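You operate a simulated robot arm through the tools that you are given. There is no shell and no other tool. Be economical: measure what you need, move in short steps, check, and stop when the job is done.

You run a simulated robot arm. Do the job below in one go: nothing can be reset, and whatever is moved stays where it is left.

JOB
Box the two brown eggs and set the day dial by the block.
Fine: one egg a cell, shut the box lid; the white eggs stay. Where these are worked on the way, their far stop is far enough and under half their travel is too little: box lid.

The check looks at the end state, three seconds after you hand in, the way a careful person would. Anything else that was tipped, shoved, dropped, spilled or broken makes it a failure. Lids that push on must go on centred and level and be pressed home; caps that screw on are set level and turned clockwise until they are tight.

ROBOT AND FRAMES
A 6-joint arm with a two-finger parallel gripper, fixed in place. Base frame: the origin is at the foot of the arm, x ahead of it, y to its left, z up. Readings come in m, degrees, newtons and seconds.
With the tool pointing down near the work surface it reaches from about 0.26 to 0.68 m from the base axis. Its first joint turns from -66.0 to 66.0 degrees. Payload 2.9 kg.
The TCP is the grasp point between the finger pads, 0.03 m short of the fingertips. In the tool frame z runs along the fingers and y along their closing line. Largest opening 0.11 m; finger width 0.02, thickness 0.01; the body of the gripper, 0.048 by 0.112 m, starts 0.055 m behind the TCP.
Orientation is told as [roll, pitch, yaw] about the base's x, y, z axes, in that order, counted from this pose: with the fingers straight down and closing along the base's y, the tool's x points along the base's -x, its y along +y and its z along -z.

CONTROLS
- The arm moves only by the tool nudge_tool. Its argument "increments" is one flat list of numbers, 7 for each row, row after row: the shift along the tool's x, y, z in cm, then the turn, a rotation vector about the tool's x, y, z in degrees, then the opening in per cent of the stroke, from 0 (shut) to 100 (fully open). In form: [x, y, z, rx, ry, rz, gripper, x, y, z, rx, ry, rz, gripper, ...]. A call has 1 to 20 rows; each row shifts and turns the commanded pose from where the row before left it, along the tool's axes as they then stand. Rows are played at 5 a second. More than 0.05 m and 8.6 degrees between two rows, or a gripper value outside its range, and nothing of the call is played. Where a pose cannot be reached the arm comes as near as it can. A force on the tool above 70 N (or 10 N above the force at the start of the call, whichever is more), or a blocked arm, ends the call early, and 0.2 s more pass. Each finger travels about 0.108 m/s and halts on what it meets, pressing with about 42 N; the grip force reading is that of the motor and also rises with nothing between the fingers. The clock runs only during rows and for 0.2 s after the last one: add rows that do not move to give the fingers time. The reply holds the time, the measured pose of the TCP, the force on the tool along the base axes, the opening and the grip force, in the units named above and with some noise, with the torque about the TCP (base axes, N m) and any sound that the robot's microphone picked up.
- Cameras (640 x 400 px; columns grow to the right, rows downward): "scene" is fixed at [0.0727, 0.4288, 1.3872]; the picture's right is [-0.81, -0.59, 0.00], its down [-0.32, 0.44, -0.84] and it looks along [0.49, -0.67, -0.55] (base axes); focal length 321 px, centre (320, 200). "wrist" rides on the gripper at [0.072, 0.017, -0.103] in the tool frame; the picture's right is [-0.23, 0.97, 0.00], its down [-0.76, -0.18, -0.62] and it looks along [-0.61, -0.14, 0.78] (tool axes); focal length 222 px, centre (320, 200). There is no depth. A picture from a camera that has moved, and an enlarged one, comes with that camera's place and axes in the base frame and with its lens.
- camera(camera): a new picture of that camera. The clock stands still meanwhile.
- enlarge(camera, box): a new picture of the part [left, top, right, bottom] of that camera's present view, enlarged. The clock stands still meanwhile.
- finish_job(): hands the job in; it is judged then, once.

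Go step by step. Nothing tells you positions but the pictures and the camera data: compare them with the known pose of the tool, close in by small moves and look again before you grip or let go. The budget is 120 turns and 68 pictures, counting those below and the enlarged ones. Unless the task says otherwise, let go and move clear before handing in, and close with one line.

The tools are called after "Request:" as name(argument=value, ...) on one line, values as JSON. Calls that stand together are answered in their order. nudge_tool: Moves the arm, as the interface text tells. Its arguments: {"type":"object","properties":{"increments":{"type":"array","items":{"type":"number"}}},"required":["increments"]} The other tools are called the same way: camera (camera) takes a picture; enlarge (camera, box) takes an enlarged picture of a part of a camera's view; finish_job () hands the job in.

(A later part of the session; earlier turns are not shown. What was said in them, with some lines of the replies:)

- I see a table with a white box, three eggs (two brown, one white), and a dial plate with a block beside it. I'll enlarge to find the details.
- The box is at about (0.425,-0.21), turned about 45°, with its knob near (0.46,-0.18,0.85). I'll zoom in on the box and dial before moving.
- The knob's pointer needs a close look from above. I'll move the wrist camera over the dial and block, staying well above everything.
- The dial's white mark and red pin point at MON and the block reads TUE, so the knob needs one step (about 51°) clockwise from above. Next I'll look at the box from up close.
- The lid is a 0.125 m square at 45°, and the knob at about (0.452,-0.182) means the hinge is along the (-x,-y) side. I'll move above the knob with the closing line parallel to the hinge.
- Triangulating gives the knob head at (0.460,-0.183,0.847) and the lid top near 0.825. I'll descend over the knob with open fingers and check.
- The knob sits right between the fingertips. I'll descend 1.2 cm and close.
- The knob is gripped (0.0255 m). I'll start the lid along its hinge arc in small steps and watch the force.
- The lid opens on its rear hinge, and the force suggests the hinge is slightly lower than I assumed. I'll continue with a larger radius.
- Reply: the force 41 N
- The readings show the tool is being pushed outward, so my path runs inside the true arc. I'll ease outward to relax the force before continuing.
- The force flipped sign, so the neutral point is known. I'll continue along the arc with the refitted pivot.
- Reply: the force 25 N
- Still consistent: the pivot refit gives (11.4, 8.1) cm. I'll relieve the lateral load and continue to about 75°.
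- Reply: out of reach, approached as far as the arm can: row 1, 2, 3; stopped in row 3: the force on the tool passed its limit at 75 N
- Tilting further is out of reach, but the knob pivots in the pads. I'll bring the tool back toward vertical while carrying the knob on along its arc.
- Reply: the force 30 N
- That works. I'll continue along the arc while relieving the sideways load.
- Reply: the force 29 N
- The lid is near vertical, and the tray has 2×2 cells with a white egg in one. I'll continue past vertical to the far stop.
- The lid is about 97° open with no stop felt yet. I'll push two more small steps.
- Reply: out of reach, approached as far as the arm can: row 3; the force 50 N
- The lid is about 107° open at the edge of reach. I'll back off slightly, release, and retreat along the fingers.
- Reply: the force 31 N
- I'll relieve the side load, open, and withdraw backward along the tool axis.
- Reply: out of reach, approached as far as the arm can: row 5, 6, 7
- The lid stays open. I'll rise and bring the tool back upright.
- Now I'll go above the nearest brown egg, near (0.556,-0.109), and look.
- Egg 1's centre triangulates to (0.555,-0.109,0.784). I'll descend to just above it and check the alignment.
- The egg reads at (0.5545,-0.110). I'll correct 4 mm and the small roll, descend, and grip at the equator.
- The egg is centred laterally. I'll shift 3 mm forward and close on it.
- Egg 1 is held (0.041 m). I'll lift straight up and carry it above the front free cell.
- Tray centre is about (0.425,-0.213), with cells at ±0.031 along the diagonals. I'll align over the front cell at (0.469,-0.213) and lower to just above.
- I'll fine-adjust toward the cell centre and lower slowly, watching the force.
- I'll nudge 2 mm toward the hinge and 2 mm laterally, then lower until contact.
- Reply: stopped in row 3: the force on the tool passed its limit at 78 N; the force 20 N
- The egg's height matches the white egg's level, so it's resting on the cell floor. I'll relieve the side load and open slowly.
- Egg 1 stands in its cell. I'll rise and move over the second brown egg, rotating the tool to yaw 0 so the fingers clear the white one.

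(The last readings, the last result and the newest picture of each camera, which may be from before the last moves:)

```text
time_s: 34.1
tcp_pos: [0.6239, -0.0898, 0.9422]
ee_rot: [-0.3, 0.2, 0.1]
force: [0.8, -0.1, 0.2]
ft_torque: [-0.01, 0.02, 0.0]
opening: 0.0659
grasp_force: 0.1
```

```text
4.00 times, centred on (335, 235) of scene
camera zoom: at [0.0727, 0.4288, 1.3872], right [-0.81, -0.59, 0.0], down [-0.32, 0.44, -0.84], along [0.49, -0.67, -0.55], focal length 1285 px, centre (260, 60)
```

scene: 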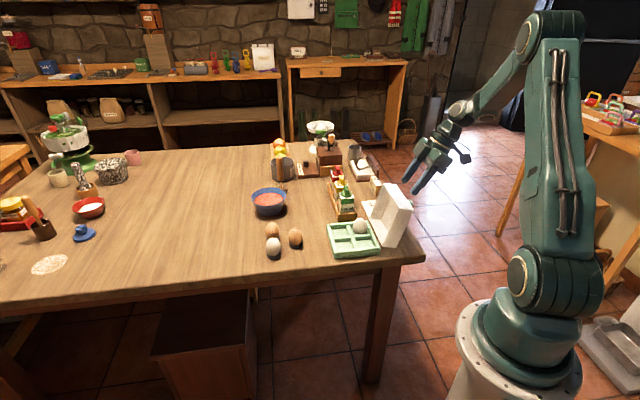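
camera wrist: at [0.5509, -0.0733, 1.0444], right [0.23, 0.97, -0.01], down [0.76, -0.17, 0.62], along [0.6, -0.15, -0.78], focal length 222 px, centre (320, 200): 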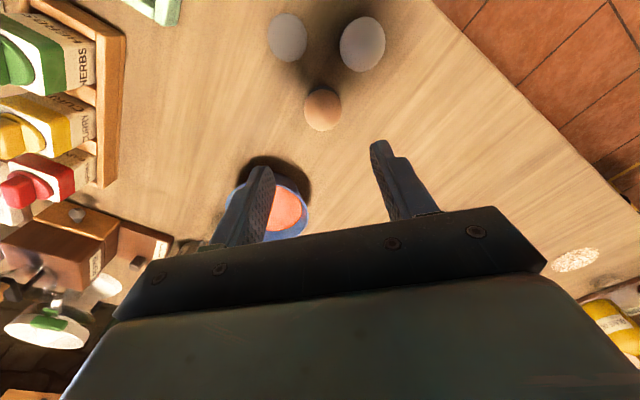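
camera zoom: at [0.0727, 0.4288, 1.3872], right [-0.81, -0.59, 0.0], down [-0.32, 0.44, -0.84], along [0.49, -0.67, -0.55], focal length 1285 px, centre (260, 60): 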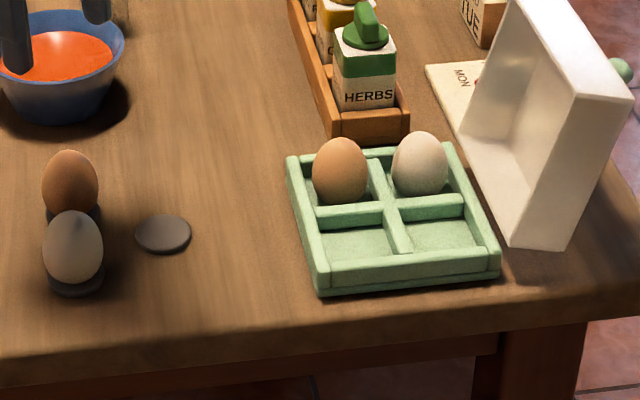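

Egg 2 is directly below at about (0.624,-0.0895). I'll descend just above it and check.

Request:
nudge_tool(increments=[0, 0, 3, 0, 0, 0, 60, 0, 0, 3, 0, 0, 0, 60, 0, 0, 3, 0, 0, 0, 60, 0, 0, 0, 0, 0, 0, 60])

Request:
camera(camera="wrist")

```text
time_s: 35.1
tcp_pos: [0.6227, -0.0894, 0.8506]
ee_rot: [-0.3, 0.2, 0.1]
force: [-0.6, 0.6, -0.1]
ft_torque: [-0.01, -0.03, 0.01]
opening: 0.0662
grasp_force: 0.0
```

```text
27 pictures are left
camera wrist: at [0.5497, -0.0727, 0.9539], right [0.23, 0.97, -0.01], down [0.76, -0.17, 0.62], along [0.6, -0.15, -0.78], focal length 222 px, centre (320, 200)
```

wrist: 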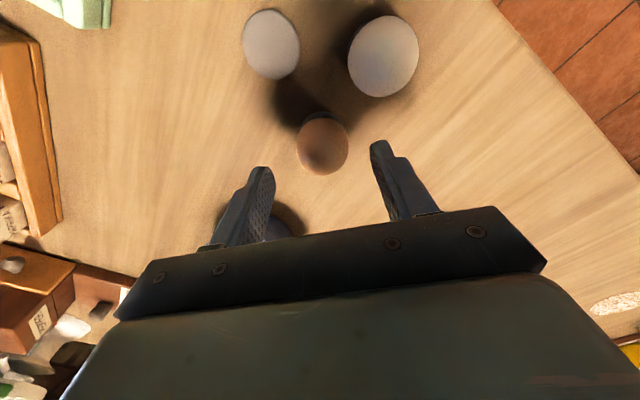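

Aligned to within 2–3 mm. I'll descend and grip.

Request:
nudge_tool(increments=[-0.25, -0.05, 1.5, 0, 0, 0, 60, 0, 0, 1.5, 0, 0, 0, 60, 0, 0, 1.1, 0, 0, 0, 60, 0, 0, 0, 0, 0, 0, 50, 0, 0, 0, 0, 0, 0, 35, 0, 0, 0, 0, 0, 0, 18, 0, 0, 0, 0, 0, 0, 18, 0, 0, 0, 0, 0, 0, 18])

Request:
enlarge(camera="scene", box=[245, 200, 315, 260])

```text
time_s: 36.9
tcp_pos: [0.6237, -0.0912, 0.8105]
ee_rot: [-0.2, 0.2, 0.1]
force: [0.7, 0.0, 0.3]
ft_torque: [0.0, 0.0, 0.06]
opening: 0.0385
grasp_force: 13.3
```

```text
6.67 times, centred on (280, 230) of scene
camera zoom: at [0.0727, 0.4288, 1.3872], right [-0.81, -0.59, 0.0], down [-0.32, 0.44, -0.84], along [0.49, -0.67, -0.55], focal length 2141 px, centre (587, 0)
```

zoom: 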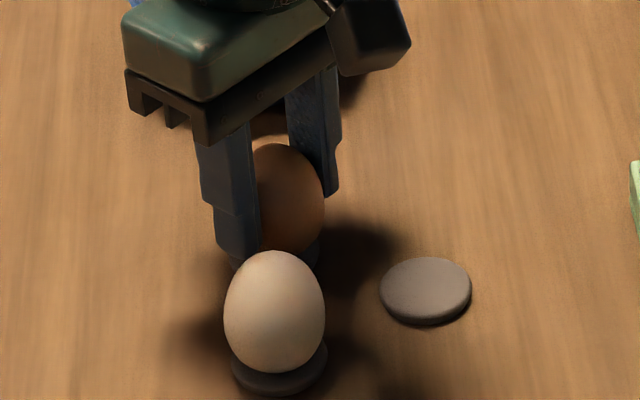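

Egg 2 is held. I'll lift, carry it over the second front cell, rotate to yaw 45, and look.

Request:
nudge_tool(increments=[0, 0, -0.5, 0, 0, 0, 15, 0, 0, -1.5, 0, 0, 0, 15, 0, 0, -3, 0, 0, 0, 15, 0, 0, -3, 0, 0, 0, 15, 0, 0, -1, 0, 0, 0, 15, 4, -1.54, 0, 0, 0, 0, 15, 4, -1.54, 0, 0, 0, 0, 15, 4, -1.54, 0, 0, 0, 0, 15, 4, -1.54, 0, 0, 0, 0, 15, 3.94, -1.54, 0, 0, 0, 0, 15, 0, 0, 0, 0, 0, -7.5, 15, 0, 0, 0, 0, 0, -7.5, 15, 0, 0, 0, 0, 0, -7.5, 15, 0, 0, 0, 0, 0, -7.5, 15, 0, 0, 0, 0, 0, -7.5, 15, 0, 0, 0, 0, 0, -7.5, 15, 0, 0, 0, 0, 0, 0, 15])

Request:
camera(camera="wrist")

```text
time_s: 40.5
tcp_pos: [0.4246, -0.1703, 0.8997]
ee_rot: [-0.1, 0.2, 45.2]
force: [0.4, -0.5, 0.1]
ft_torque: [0.0, 0.02, -0.02]
opening: 0.0383
grasp_force: 14.2
```

```text
25 pictures are left
camera wrist: at [0.3616, -0.2099, 1.0039], right [-0.53, 0.85, 0.0], down [0.66, 0.42, 0.62], along [0.53, 0.33, -0.79], focal length 222 px, centre (320, 200)
```

wrist: 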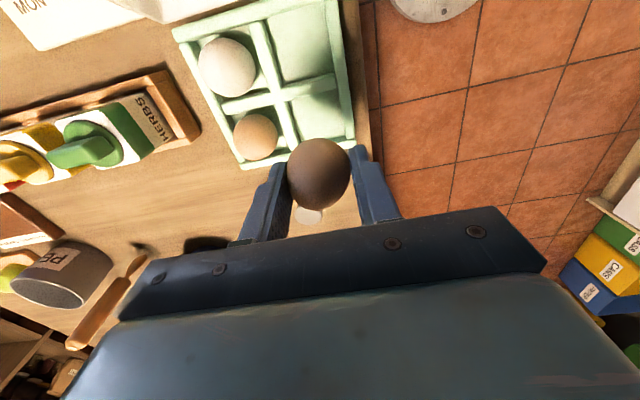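

I'll lower to just above the tray and compare.

Request:
nudge_tool(increments=[0, 0, 3, 0, 0, 0, 15, 0, 0, 3, 0, 0, 0, 15, 0, 0, 1, 0, 0, 0, 15, 0, 0, 0, 0, 0, 0, 15])

Request:
enlarge(camera="wrist", box=[200, 20, 450, 220])

Request:
enlarge(camera="scene", box=[320, 200, 400, 265])

```text
time_s: 41.5
tcp_pos: [0.4251, -0.1707, 0.8317]
ee_rot: [-0.1, 0.2, 45.1]
force: [-0.1, -0.3, -1.0]
ft_torque: [0.01, -0.01, 0.01]
opening: 0.0386
grasp_force: 14.2
```

```text
2.00 times, centred on (325, 120) of wrist
camera zoom: at [0.3615, -0.211, 0.9339], right [-0.53, 0.85, 0.0], down [0.67, 0.42, 0.62], along [0.53, 0.33, -0.79], focal length 444 px, centre (310, 360)
```

zoom: 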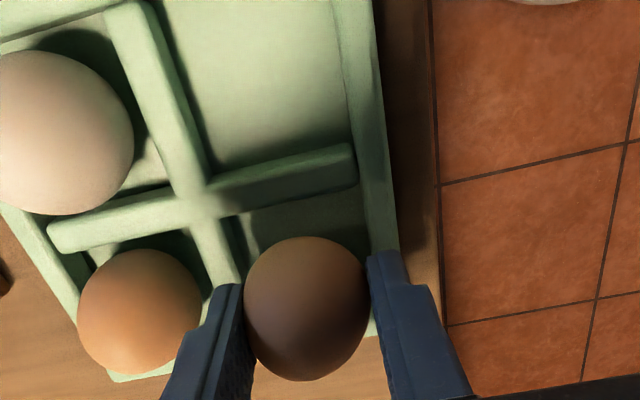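

```text
6.15 times, centred on (360, 232) of scene
camera zoom: at [0.0727, 0.4288, 1.3872], right [-0.81, -0.59, 0.0], down [-0.32, 0.44, -0.84], along [0.49, -0.67, -0.55], focal length 1976 px, centre (74, 0)
```

zoom: 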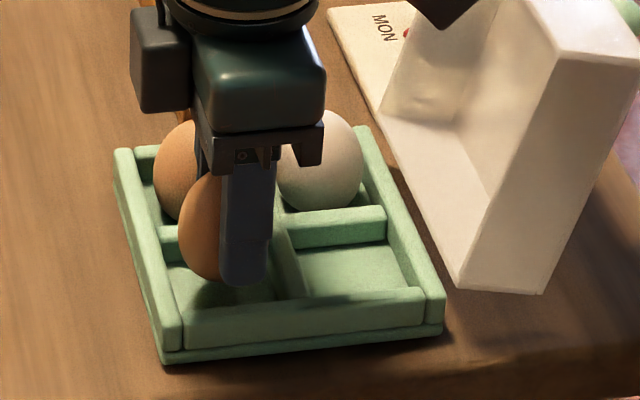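

Well aligned. I'll lower to the same height where the first egg touched down and release gently.

Request:
nudge_tool(increments=[0.12, 0, 0.7, 0, 0, 0, 15, 0, 0, 0.5, 0, 0, 0, 15, 0, 0, 0.3, 0, 0, 0, 15, 0, 0, 0, 0, 0, 0, 15])

Request:
enlarge(camera="scene", box=[320, 200, 400, 265])

```text
time_s: 42.5
tcp_pos: [0.4238, -0.1724, 0.8167]
ee_rot: [-0.3, 0.3, 45.0]
force: [-1.5, 0.3, 6.0]
ft_torque: [0.11, 0.07, 0.04]
opening: 0.0383
grasp_force: 14.1
```

```text
6.15 times, centred on (360, 232) of scene
camera zoom: at [0.0727, 0.4288, 1.3872], right [-0.81, -0.59, 0.0], down [-0.32, 0.44, -0.84], along [0.49, -0.67, -0.55], focal length 1976 px, centre (74, 0)
```

zoom: 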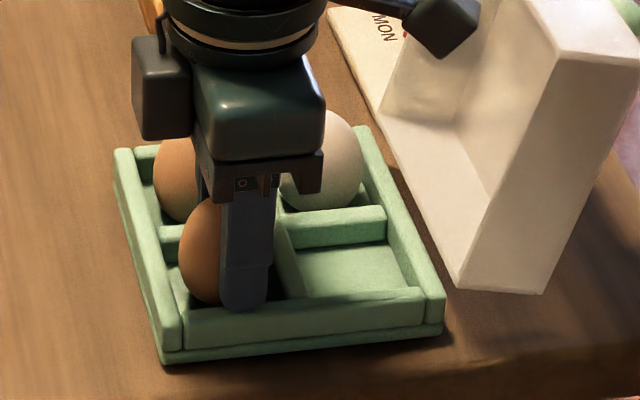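

The egg has just touched the floor. I'll release slowly and rise.

Request:
nudge_tool(increments=[0, 0, 0, 0, 0, 0, 30, 0, 0, 0, 0, 0, 0, 35, 0, 0, 0, 0, 0, 0, 38, 0, 0, 0, 0, 0, 0, 42, 0, 0, 0, 0, 0, 0, 45, 0, 0, 0, 0, 0, 0, 45, 0, 0, -1, 0, 0, 0, 45, 0, 0, -3, 0, 0, 0, 45, 0, 0, -4, 0, 0, 0, 45, 0, 0, -4, 0, 0, 0, 45, 0, 0, 0, 0, 0, 0, 45])

Request:
enlarge(camera="scene", box=[310, 160, 430, 265])

```text
time_s: 44.9
tcp_pos: [0.4259, -0.1719, 0.9367]
ee_rot: [-0.1, 0.4, 45.1]
force: [-0.1, -0.3, -0.6]
ft_torque: [-0.01, 0.0, 0.03]
opening: 0.0497
grasp_force: 0.0
```

```text
3.81 times, centred on (370, 212) of scene
camera zoom: at [0.0727, 0.4288, 1.3872], right [-0.81, -0.59, 0.0], down [-0.32, 0.44, -0.84], along [0.49, -0.67, -0.55], focal length 1224 px, centre (130, 152)
```

zoom: 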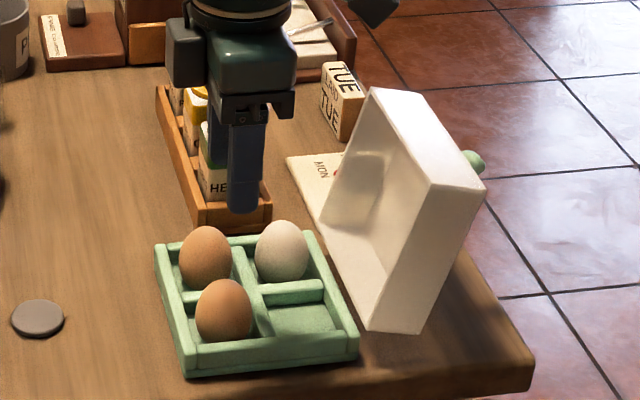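

Both brown eggs are boxed. Next I'll fly over the lid and line up behind it to re-grip the knob at about n=-0.0145, z=0.873.

Request:
nudge_tool(increments=[0, 0, -4, 0, 0, 0, 50, 0, 0, -3, 0, 0, 0, 50, 3.7, -0.54, 0, 0, 0, 0, 50, 3.7, -0.54, 0, 0, 0, 0, 50, 3.7, -0.54, 0, 0, 0, 0, 50, 3.7, -0.54, 0, 0, 0, 0, 50, 3.7, -0.54, 0, 0, 0, 0, 50, 3.56, -0.53, 0, 0, 0, 0, 50, 0, 0, 1.5, 0, -7.5, 0, 50, 0, 0, 1.5, 0, -7.5, 0, 50, 0, 0, 0, 0, 0, 0, 50])

Request:
camera(camera="wrist")

Request:
enlarge(camera="scene", box=[330, 130, 450, 240])

```text
time_s: 47.3
tcp_pos: [0.2916, -0.3463, 0.9753]
ee_rot: [-0.1, -14.6, 45.1]
force: [0.3, -0.2, -1.6]
ft_torque: [0.03, -0.04, 0.03]
opening: 0.0551
grasp_force: 0.2
```

```text
20 pictures are left
camera wrist: at [0.211, -0.4035, 1.0563], right [-0.53, 0.84, 0.06], down [0.53, 0.28, 0.8], along [0.66, 0.46, -0.6], focal length 222 px, centre (320, 200)
```

wrist: 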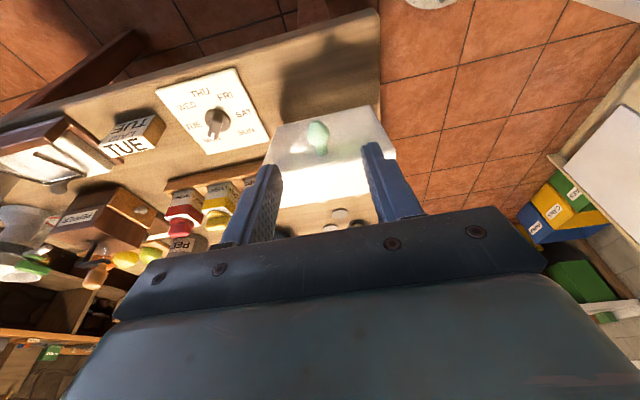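

```text
3.64 times, centred on (390, 185) of scene
camera zoom: at [0.0727, 0.4288, 1.3872], right [-0.81, -0.59, 0.0], down [-0.32, 0.44, -0.84], along [0.49, -0.67, -0.55], focal length 1168 px, centre (66, 254)
```

zoom: 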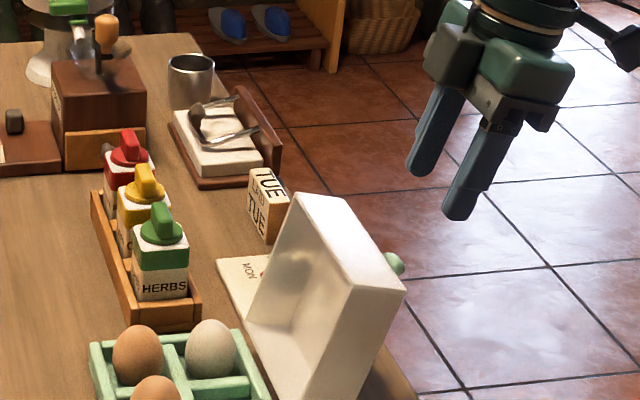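

The knob is at about n=-0.006, z=0.877, centred laterally. I'll descend along the tool axis with the fingers straddling it.

Request:
nudge_tool(increments=[-0.5, -0.45, 2.2, 0, 0, 0, 50, -0.1, 0, 2.3, 0, 0, 0, 50, 0, 0, 2, 0, 0, 0, 50, 0, 0, 0, 0, 0, 0, 50])

Request:
camera(camera="wrist")

```text
time_s: 48.3
tcp_pos: [0.3116, -0.3353, 0.916]
ee_rot: [-0.1, -14.6, 45.1]
force: [0.1, 0.1, -1.1]
ft_torque: [-0.02, 0.03, -0.02]
opening: 0.0547
grasp_force: 0.0
```

```text
18 pictures are left
camera wrist: at [0.2303, -0.392, 0.9965], right [-0.53, 0.84, 0.06], down [0.53, 0.29, 0.8], along [0.66, 0.46, -0.6], focal length 222 px, centre (320, 200)
```

wrist: 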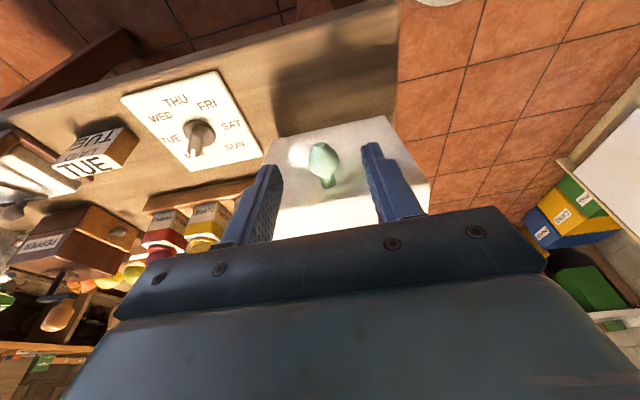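

The knob lies exactly on the tool axis, about 4 cm ahead of the TCP. I'll descend 2.7 cm and grip it.

Request:
nudge_tool(increments=[0, 0, 1.4, 0, 0, 0, 50, 0, 0, 1.3, 0, 0, 0, 50, 0, 0, 0, 0, 0, 0, 30, 0, 0, 0, 0, 0, 0, 10, 0, 0, 0, 0, 0, 0, 10, 0, 0, 0, 0, 0, 0, 10])

```text
time_s: 49.7
tcp_pos: [0.3147, -0.3291, 0.89]
ee_rot: [0.2, -14.7, 45.0]
force: [-11.7, 13.3, 3.9]
ft_torque: [0.27, 0.21, -0.81]
opening: 0.0249
grasp_force: 44.9
```

The knob is gripped again. I'll relieve the side load and start closing along the arc.

Request:
nudge_tool(increments=[0, 0.17, 0, 0, 0, 0, 10, -1.45, 0, -0.67, 0, 0, 0, 10, -1.52, 0, -0.48, 0, 0, 0, 10, -1.57, 0, -0.3, 0, 0, 0, 10])

```text
time_s: 50.7
tcp_pos: [0.3426, -0.3004, 0.9158]
ee_rot: [0.1, -14.6, 45.0]
force: [-24.0, 0.8, 7.2]
ft_torque: [-1.17, 1.24, 0.16]
opening: 0.0254
grasp_force: 45.1
```

The motion tracks the arc exactly. I'll continue.

Request:
nudge_tool(increments=[-1.6, 0.1, -0.09, 0, 0, 0, 10, -1.6, 0.05, 0.1, 0, 0, 0, 10, -1.57, 0, 0.28, 0, 0, 0, 10, -1.53, 0, 0.48, 0, 0, 0, 10])

```text
time_s: 51.7
tcp_pos: [0.3893, -0.2546, 0.9213]
ee_rot: [-0.3, -14.6, 45.1]
force: [-4.9, -9.1, 7.2]
ft_torque: [-0.85, 1.3, 0.46]
opening: 0.0256
grasp_force: 44.9
```

Request:
nudge_tool(increments=[-1.46, 0, 0.67, 0, 0, 0, 10, -1.36, 0, 0.83, 0, 0, 0, 10, -1.25, 0, 1.0, 0, 0, 0, 10, -1.12, 0, 1.14, 0, 0, 0, 10])

Request:
enlarge(camera="scene", box=[310, 160, 430, 265])

```text
time_s: 52.7
tcp_pos: [0.4296, -0.2141, 0.9016]
ee_rot: [-0.2, -14.7, 45.0]
force: [0.6, -13.0, 4.1]
ft_torque: [-0.78, 1.22, 0.2]
opening: 0.0257
grasp_force: 45.3
```

```text
3.81 times, centred on (370, 212) of scene
camera zoom: at [0.0727, 0.4286, 1.3873], right [-0.81, -0.59, 0.0], down [-0.32, 0.44, -0.84], along [0.49, -0.67, -0.55], focal length 1224 px, centre (130, 152)
```

zoom: 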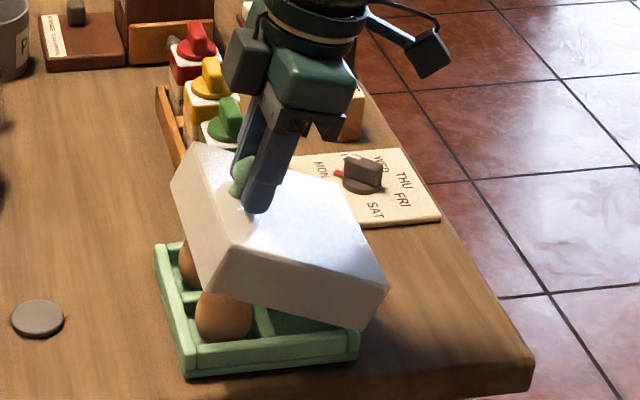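

About 25° remains. I'll continue with the tool returning to vertical as the lid comes down.

Request:
nudge_tool(increments=[-0.96, -0.08, 1.16, 0, 2.7, 0, 10, -0.98, 0, 1.33, 0, 5, 0, 10, -0.81, 0, 1.16, 0, 4, 0, 10])

```text
time_s: 53.5
tcp_pos: [0.4536, -0.1897, 0.8703]
ee_rot: [0.1, -2.8, 44.9]
force: [-7.9, -13.9, -4.9]
ft_torque: [-0.89, 0.34, -0.03]
opening: 0.0252
grasp_force: 45.0
```

Request:
nudge_tool(increments=[-0.4, 0, 0.6, 0, 1.5, 0, 10, -0.35, 0, 0.5, 0, 1.3, 0, 10, 0, 0, 0.2, 0, 0, 0, 10, 0, 0, 0, 0, 0, 0, 10])

Request:
enlarge(camera="scene", box=[320, 185, 410, 260])

```text
time_s: 54.5
tcp_pos: [0.4583, -0.1843, 0.8605]
ee_rot: [0.0, 0.1, 44.9]
force: [-24.1, -9.8, 42.3]
ft_torque: [-0.57, 1.48, 0.09]
opening: 0.0253
grasp_force: 45.0
```

```text
5.33 times, centred on (365, 222) of scene
camera zoom: at [0.0716, 0.4288, 1.3872], right [-0.81, -0.59, 0.0], down [-0.32, 0.44, -0.84], along [0.5, -0.67, -0.55], focal length 1713 px, centre (80, 80)
```

zoom: 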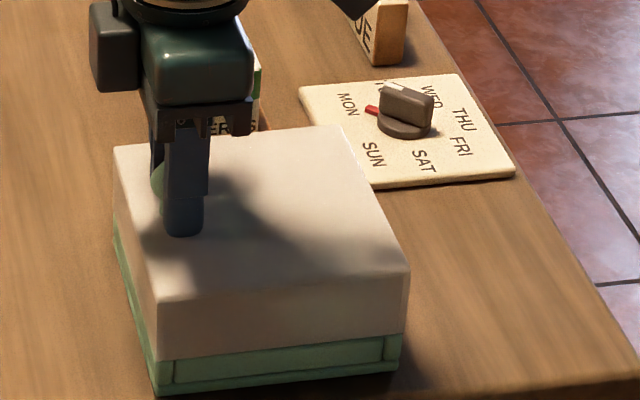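

The lid is shut and pressed down. I'll relax, release the knob, rise, and move above the dial with the fingers turned to match its bar.

Request:
nudge_tool(increments=[0.15, 0, -0.4, 0, 0, 0, 10, 0, 0, 0, 0, 0, 0, 30, 0, 0, 0, 0, 0, 0, 50, 0, 0, 0, 0, 0, 0, 50, 0, 0, -2, 0, 0, 0, 50, 0, 0, -4, 0, 0, 0, 50, 0, 0, -2, 0, 0, 0, 50, 3.03, -2.36, 0, 0, 0, 0, 50, 3.03, -2.36, 0, 0, 0, 0, 50, 3.03, -2.36, 0, 0, 0, 0, 50, 3.03, -2.36, 0, 0, 0, 0, 50, 3.03, -2.36, 0, 0, 0, 0, 50, 3.03, -2.36, 0, 0, 0, 0, 50, 0, 0, 0, 0, 0, 8.5, 40, 0, 0, 0, 0, 0, 8.5, 40, 0, 0, 0, 0, 0, 8.5, 40, 0, 0, 0, 0, 0, 8.5, 40, 0, 0, 0, 0, 0, 8.5, 40, 0, 0, 0, 0, 0, 8.5, 40, 0, 0, 0, 0, 0, 0, 40])

Request:
enlarge(camera="wrist", box=[200, 40, 440, 220])

Request:
enlarge(camera="scene", box=[320, 170, 420, 260])

```text
time_s: 58.7
tcp_pos: [0.43, -0.4148, 0.9422]
ee_rot: [0.0, -0.2, -6.0]
force: [0.1, 0.3, 1.1]
ft_torque: [0.01, 0.01, 0.03]
opening: 0.0438
grasp_force: 0.1
```

```text
2.22 times, centred on (320, 130) of wrist
camera zoom: at [0.3597, -0.3894, 1.0444], right [0.33, 0.94, 0.0], down [0.74, -0.26, 0.63], along [0.59, -0.2, -0.78], focal length 494 px, centre (320, 356)
```

zoom: 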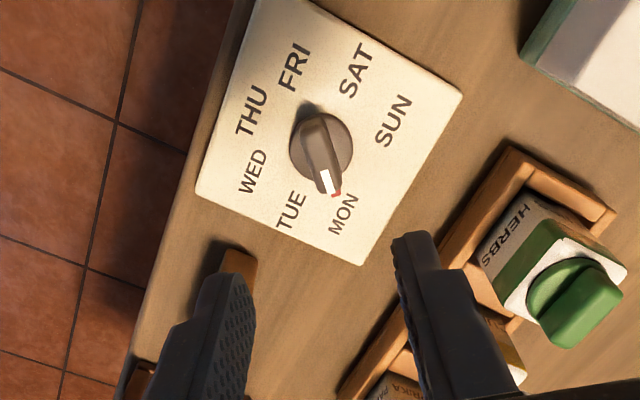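

```text
4.44 times, centred on (370, 215) of scene
camera zoom: at [0.0727, 0.4288, 1.3872], right [-0.81, -0.59, 0.0], down [-0.32, 0.44, -0.84], along [0.49, -0.67, -0.55], focal length 1428 px, centre (98, 133)
```

zoom: 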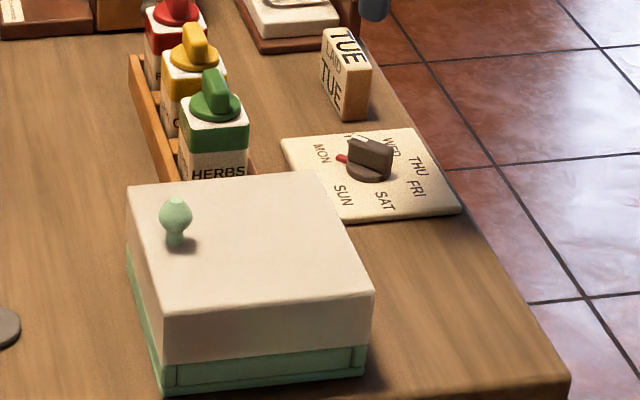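

The dial centre is at about (0.430,-0.412), with MON at about -1° and TUE at about -43°. I'll descend to just above the knob and check.

Request:
nudge_tool(increments=[0, 0.28, 3, 0, 0, 0, 40, 0, 0, 3, 0, 0, 0, 40, 0, 0, 2.7, 0, 0, 0, 40, 0, 0, 0, 0, 0, 0, 40])

Request:
enlarge(camera="wrist", box=[200, 60, 440, 220])

Request:
enlarge(camera="scene", box=[370, 170, 430, 220])

```text
time_s: 59.7
tcp_pos: [0.4321, -0.4123, 0.8545]
ee_rot: [0.1, -0.2, -5.9]
force: [-1.1, 0.0, -0.2]
ft_torque: [-0.02, 0.0, -0.03]
opening: 0.0439
grasp_force: 0.0
```

```text
2.50 times, centred on (320, 140) of wrist
camera zoom: at [0.3613, -0.3882, 0.9571], right [0.33, 0.95, 0.0], down [0.74, -0.26, 0.63], along [0.59, -0.2, -0.78], focal length 555 px, centre (320, 350)
```

zoom: 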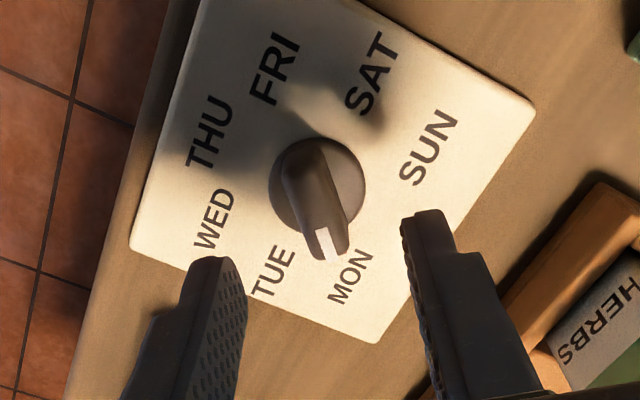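

```text
8.00 times, centred on (400, 195) of scene
camera zoom: at [0.0727, 0.4288, 1.3872], right [-0.81, -0.59, 0.0], down [-0.32, 0.44, -0.84], along [0.49, -0.67, -0.55], focal length 2569 px, centre (-320, 240)
```

zoom: 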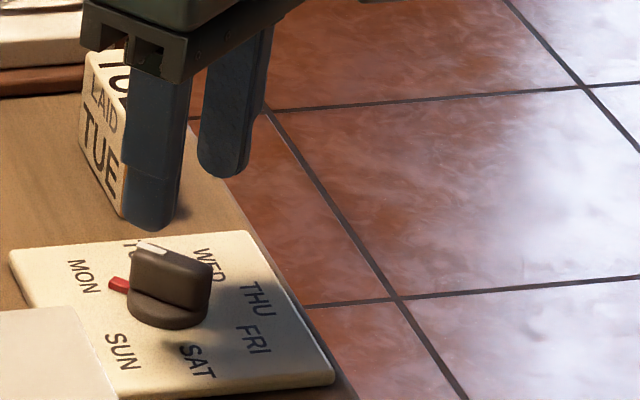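

The bar is centred and aligned between the fingers. I'll descend 4.3 cm, grip the bar, and check.

Request:
nudge_tool(increments=[0, 0, 2, 0, 0, 0, 40, 0, 0, 1.3, 0, 0, 0, 40, 0, 0, 1, 0, 0, 0, 40, 0, 0, 0, 0, 0, 0, 20, 0, 0, 0, 0, 0, 0, 5, 0, 0, 0, 0, 0, 0, 5, 0, 0, 0, 0, 0, 0, 5])

Request:
enlarge(camera="scene", box=[370, 170, 430, 220])

```text
time_s: 61.3
tcp_pos: [0.4311, -0.4121, 0.8111]
ee_rot: [-0.1, -0.3, -6.1]
force: [-2.5, -17.9, -7.4]
ft_torque: [-0.5, -0.85, -0.08]
opening: 0.0136
grasp_force: 44.9
```

```text
8.00 times, centred on (400, 195) of scene
camera zoom: at [0.0728, 0.4283, 1.3873], right [-0.81, -0.59, 0.0], down [-0.32, 0.44, -0.84], along [0.49, -0.67, -0.55], focal length 2569 px, centre (-320, 240)
```

zoom: 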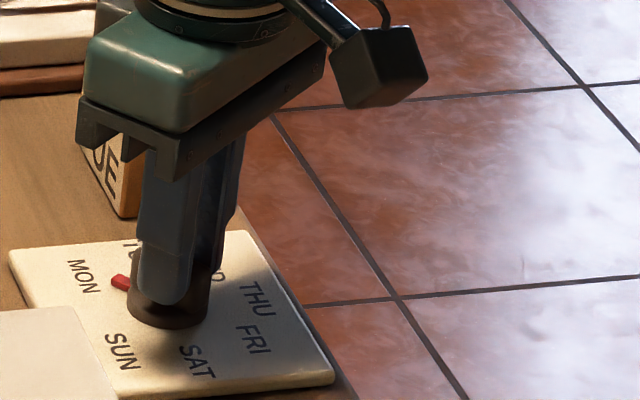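

The bar is gripped (0.0136 m). I'll relieve the side load and turn it clockwise by 43°.

Request:
nudge_tool(increments=[0, -0.15, 0, 0, 0, 0, 5, 0, 0, 0, 0, 0, 6, 5, 0, 0, 0, 0, 0, 7, 5, 0, 0, 0, 0, 0, 7.5, 5, 0, 0, 0, 0, 0, 7.5, 5, 0, 0, 0, 0, 0, 7.5, 5, 0, 0, 0, 0, 0, 7.5, 5, 0, 0, 0, 0, 0, 0, 5])

Request:
enlarge(camera="scene", box=[370, 170, 430, 220])

```text
time_s: 63.1
tcp_pos: [0.433, -0.4101, 0.8106]
ee_rot: [0.2, -0.3, -48.7]
force: [18.5, -3.6, -21.1]
ft_torque: [-0.73, -0.8, 0.02]
opening: 0.0137
grasp_force: 44.5
```

```text
8.00 times, centred on (400, 195) of scene
camera zoom: at [0.0734, 0.4285, 1.3872], right [-0.81, -0.59, 0.0], down [-0.32, 0.44, -0.84], along [0.49, -0.67, -0.55], focal length 2569 px, centre (-320, 240)
```

zoom: 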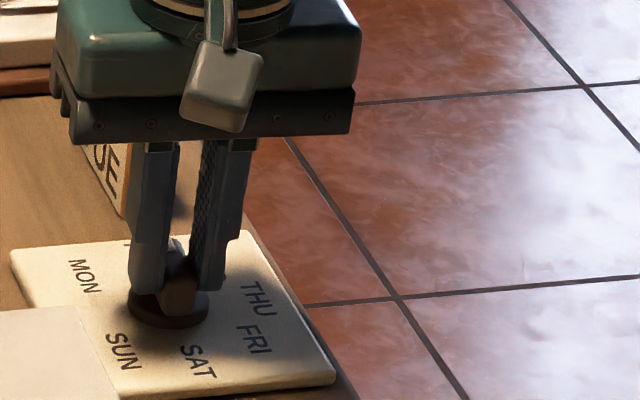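

It has turned with no clear resistance. I'll release, rise 10 cm, and look at where the pointer stands.

Request:
nudge_tool(increments=[0, 0, 0, 0, 0, 0, 20, 0, 0, 0, 0, 0, 0, 40, 0, 0, 0, 0, 0, 0, 40, 0, 0, -2, 0, 0, 0, 40, 0, 0, -4, 0, 0, 0, 40, 0, 0, -4, 0, 0, 0, 40, 0, 0, 0, 0, 0, 0, 40])

Request:
enlarge(camera="wrist", box=[220, 40, 420, 190])

Request:
enlarge(camera="scene", box=[310, 170, 430, 260])

```text
time_s: 64.7
tcp_pos: [0.4322, -0.4142, 0.9154]
ee_rot: [0.2, -0.2, -49.0]
force: [-0.1, 0.1, 0.3]
ft_torque: [0.01, -0.05, 0.03]
opening: 0.0439
grasp_force: 0.0
```

```text
2.67 times, centred on (320, 115) of wrist
camera zoom: at [0.3964, -0.3487, 1.0178], right [0.88, 0.47, 0.0], down [0.36, -0.69, 0.62], along [0.29, -0.55, -0.78], focal length 592 px, centre (320, 427)
```

zoom: 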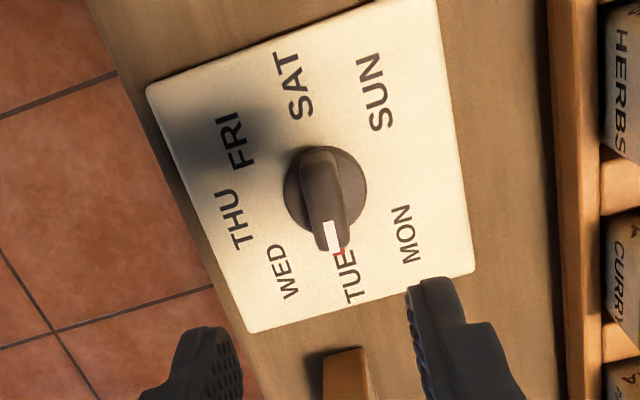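

```text
4.44 times, centred on (370, 215) of scene
camera zoom: at [0.0727, 0.4288, 1.3872], right [-0.81, -0.59, 0.0], down [-0.32, 0.44, -0.84], along [0.49, -0.67, -0.55], focal length 1428 px, centre (98, 133)
```

zoom: 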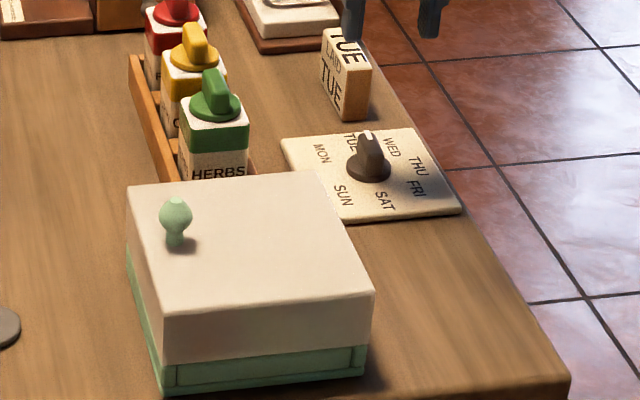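

The red pointer is on TUE (within about 2°), the lid is shut flush, and the eggs are boxed. I'll lift clear and take one last look.

Request:
nudge_tool(increments=[0, 0, -4, 0, 0, 0, 40, 0, 0, -4, 0, 0, 0, 40, 0, 0, -4, 0, 0, 0, 40, 0, 0, 0, 0, 0, 0, 40])

Request:
enlarge(camera="scene", box=[240, 120, 430, 270])

```text
time_s: 65.7
tcp_pos: [0.4347, -0.4136, 1.0333]
ee_rot: [0.2, 0.0, -48.9]
force: [-0.1, -0.8, -0.3]
ft_torque: [-0.01, 0.01, 0.01]
opening: 0.0441
grasp_force: 0.0
```

```text
2.67 times, centred on (335, 195) of scene
camera zoom: at [0.0727, 0.4288, 1.3872], right [-0.81, -0.59, 0.0], down [-0.32, 0.44, -0.84], along [0.49, -0.67, -0.55], focal length 856 px, centre (280, 213)
```

zoom: 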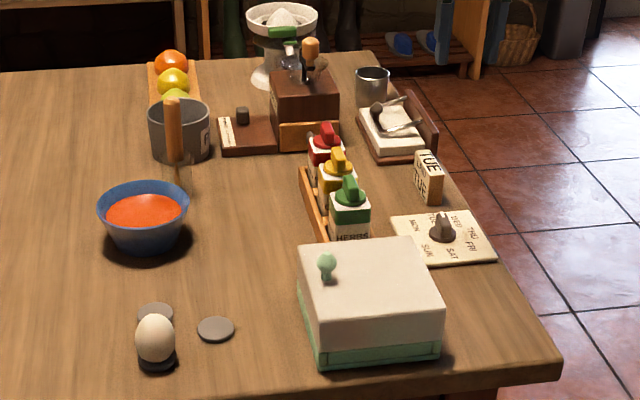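

Both brown eggs are boxed, the lid is shut, the dial reads TUE, and everything else looks undisturbed. I'm handing in.

Request:
finish_job()

```text
The job is handed in.
```

The job is handed in: both brown eggs are in the box, one to a cell, the lid is shut, the day dial points to TUE like the block, and both white eggs stayed where they were.
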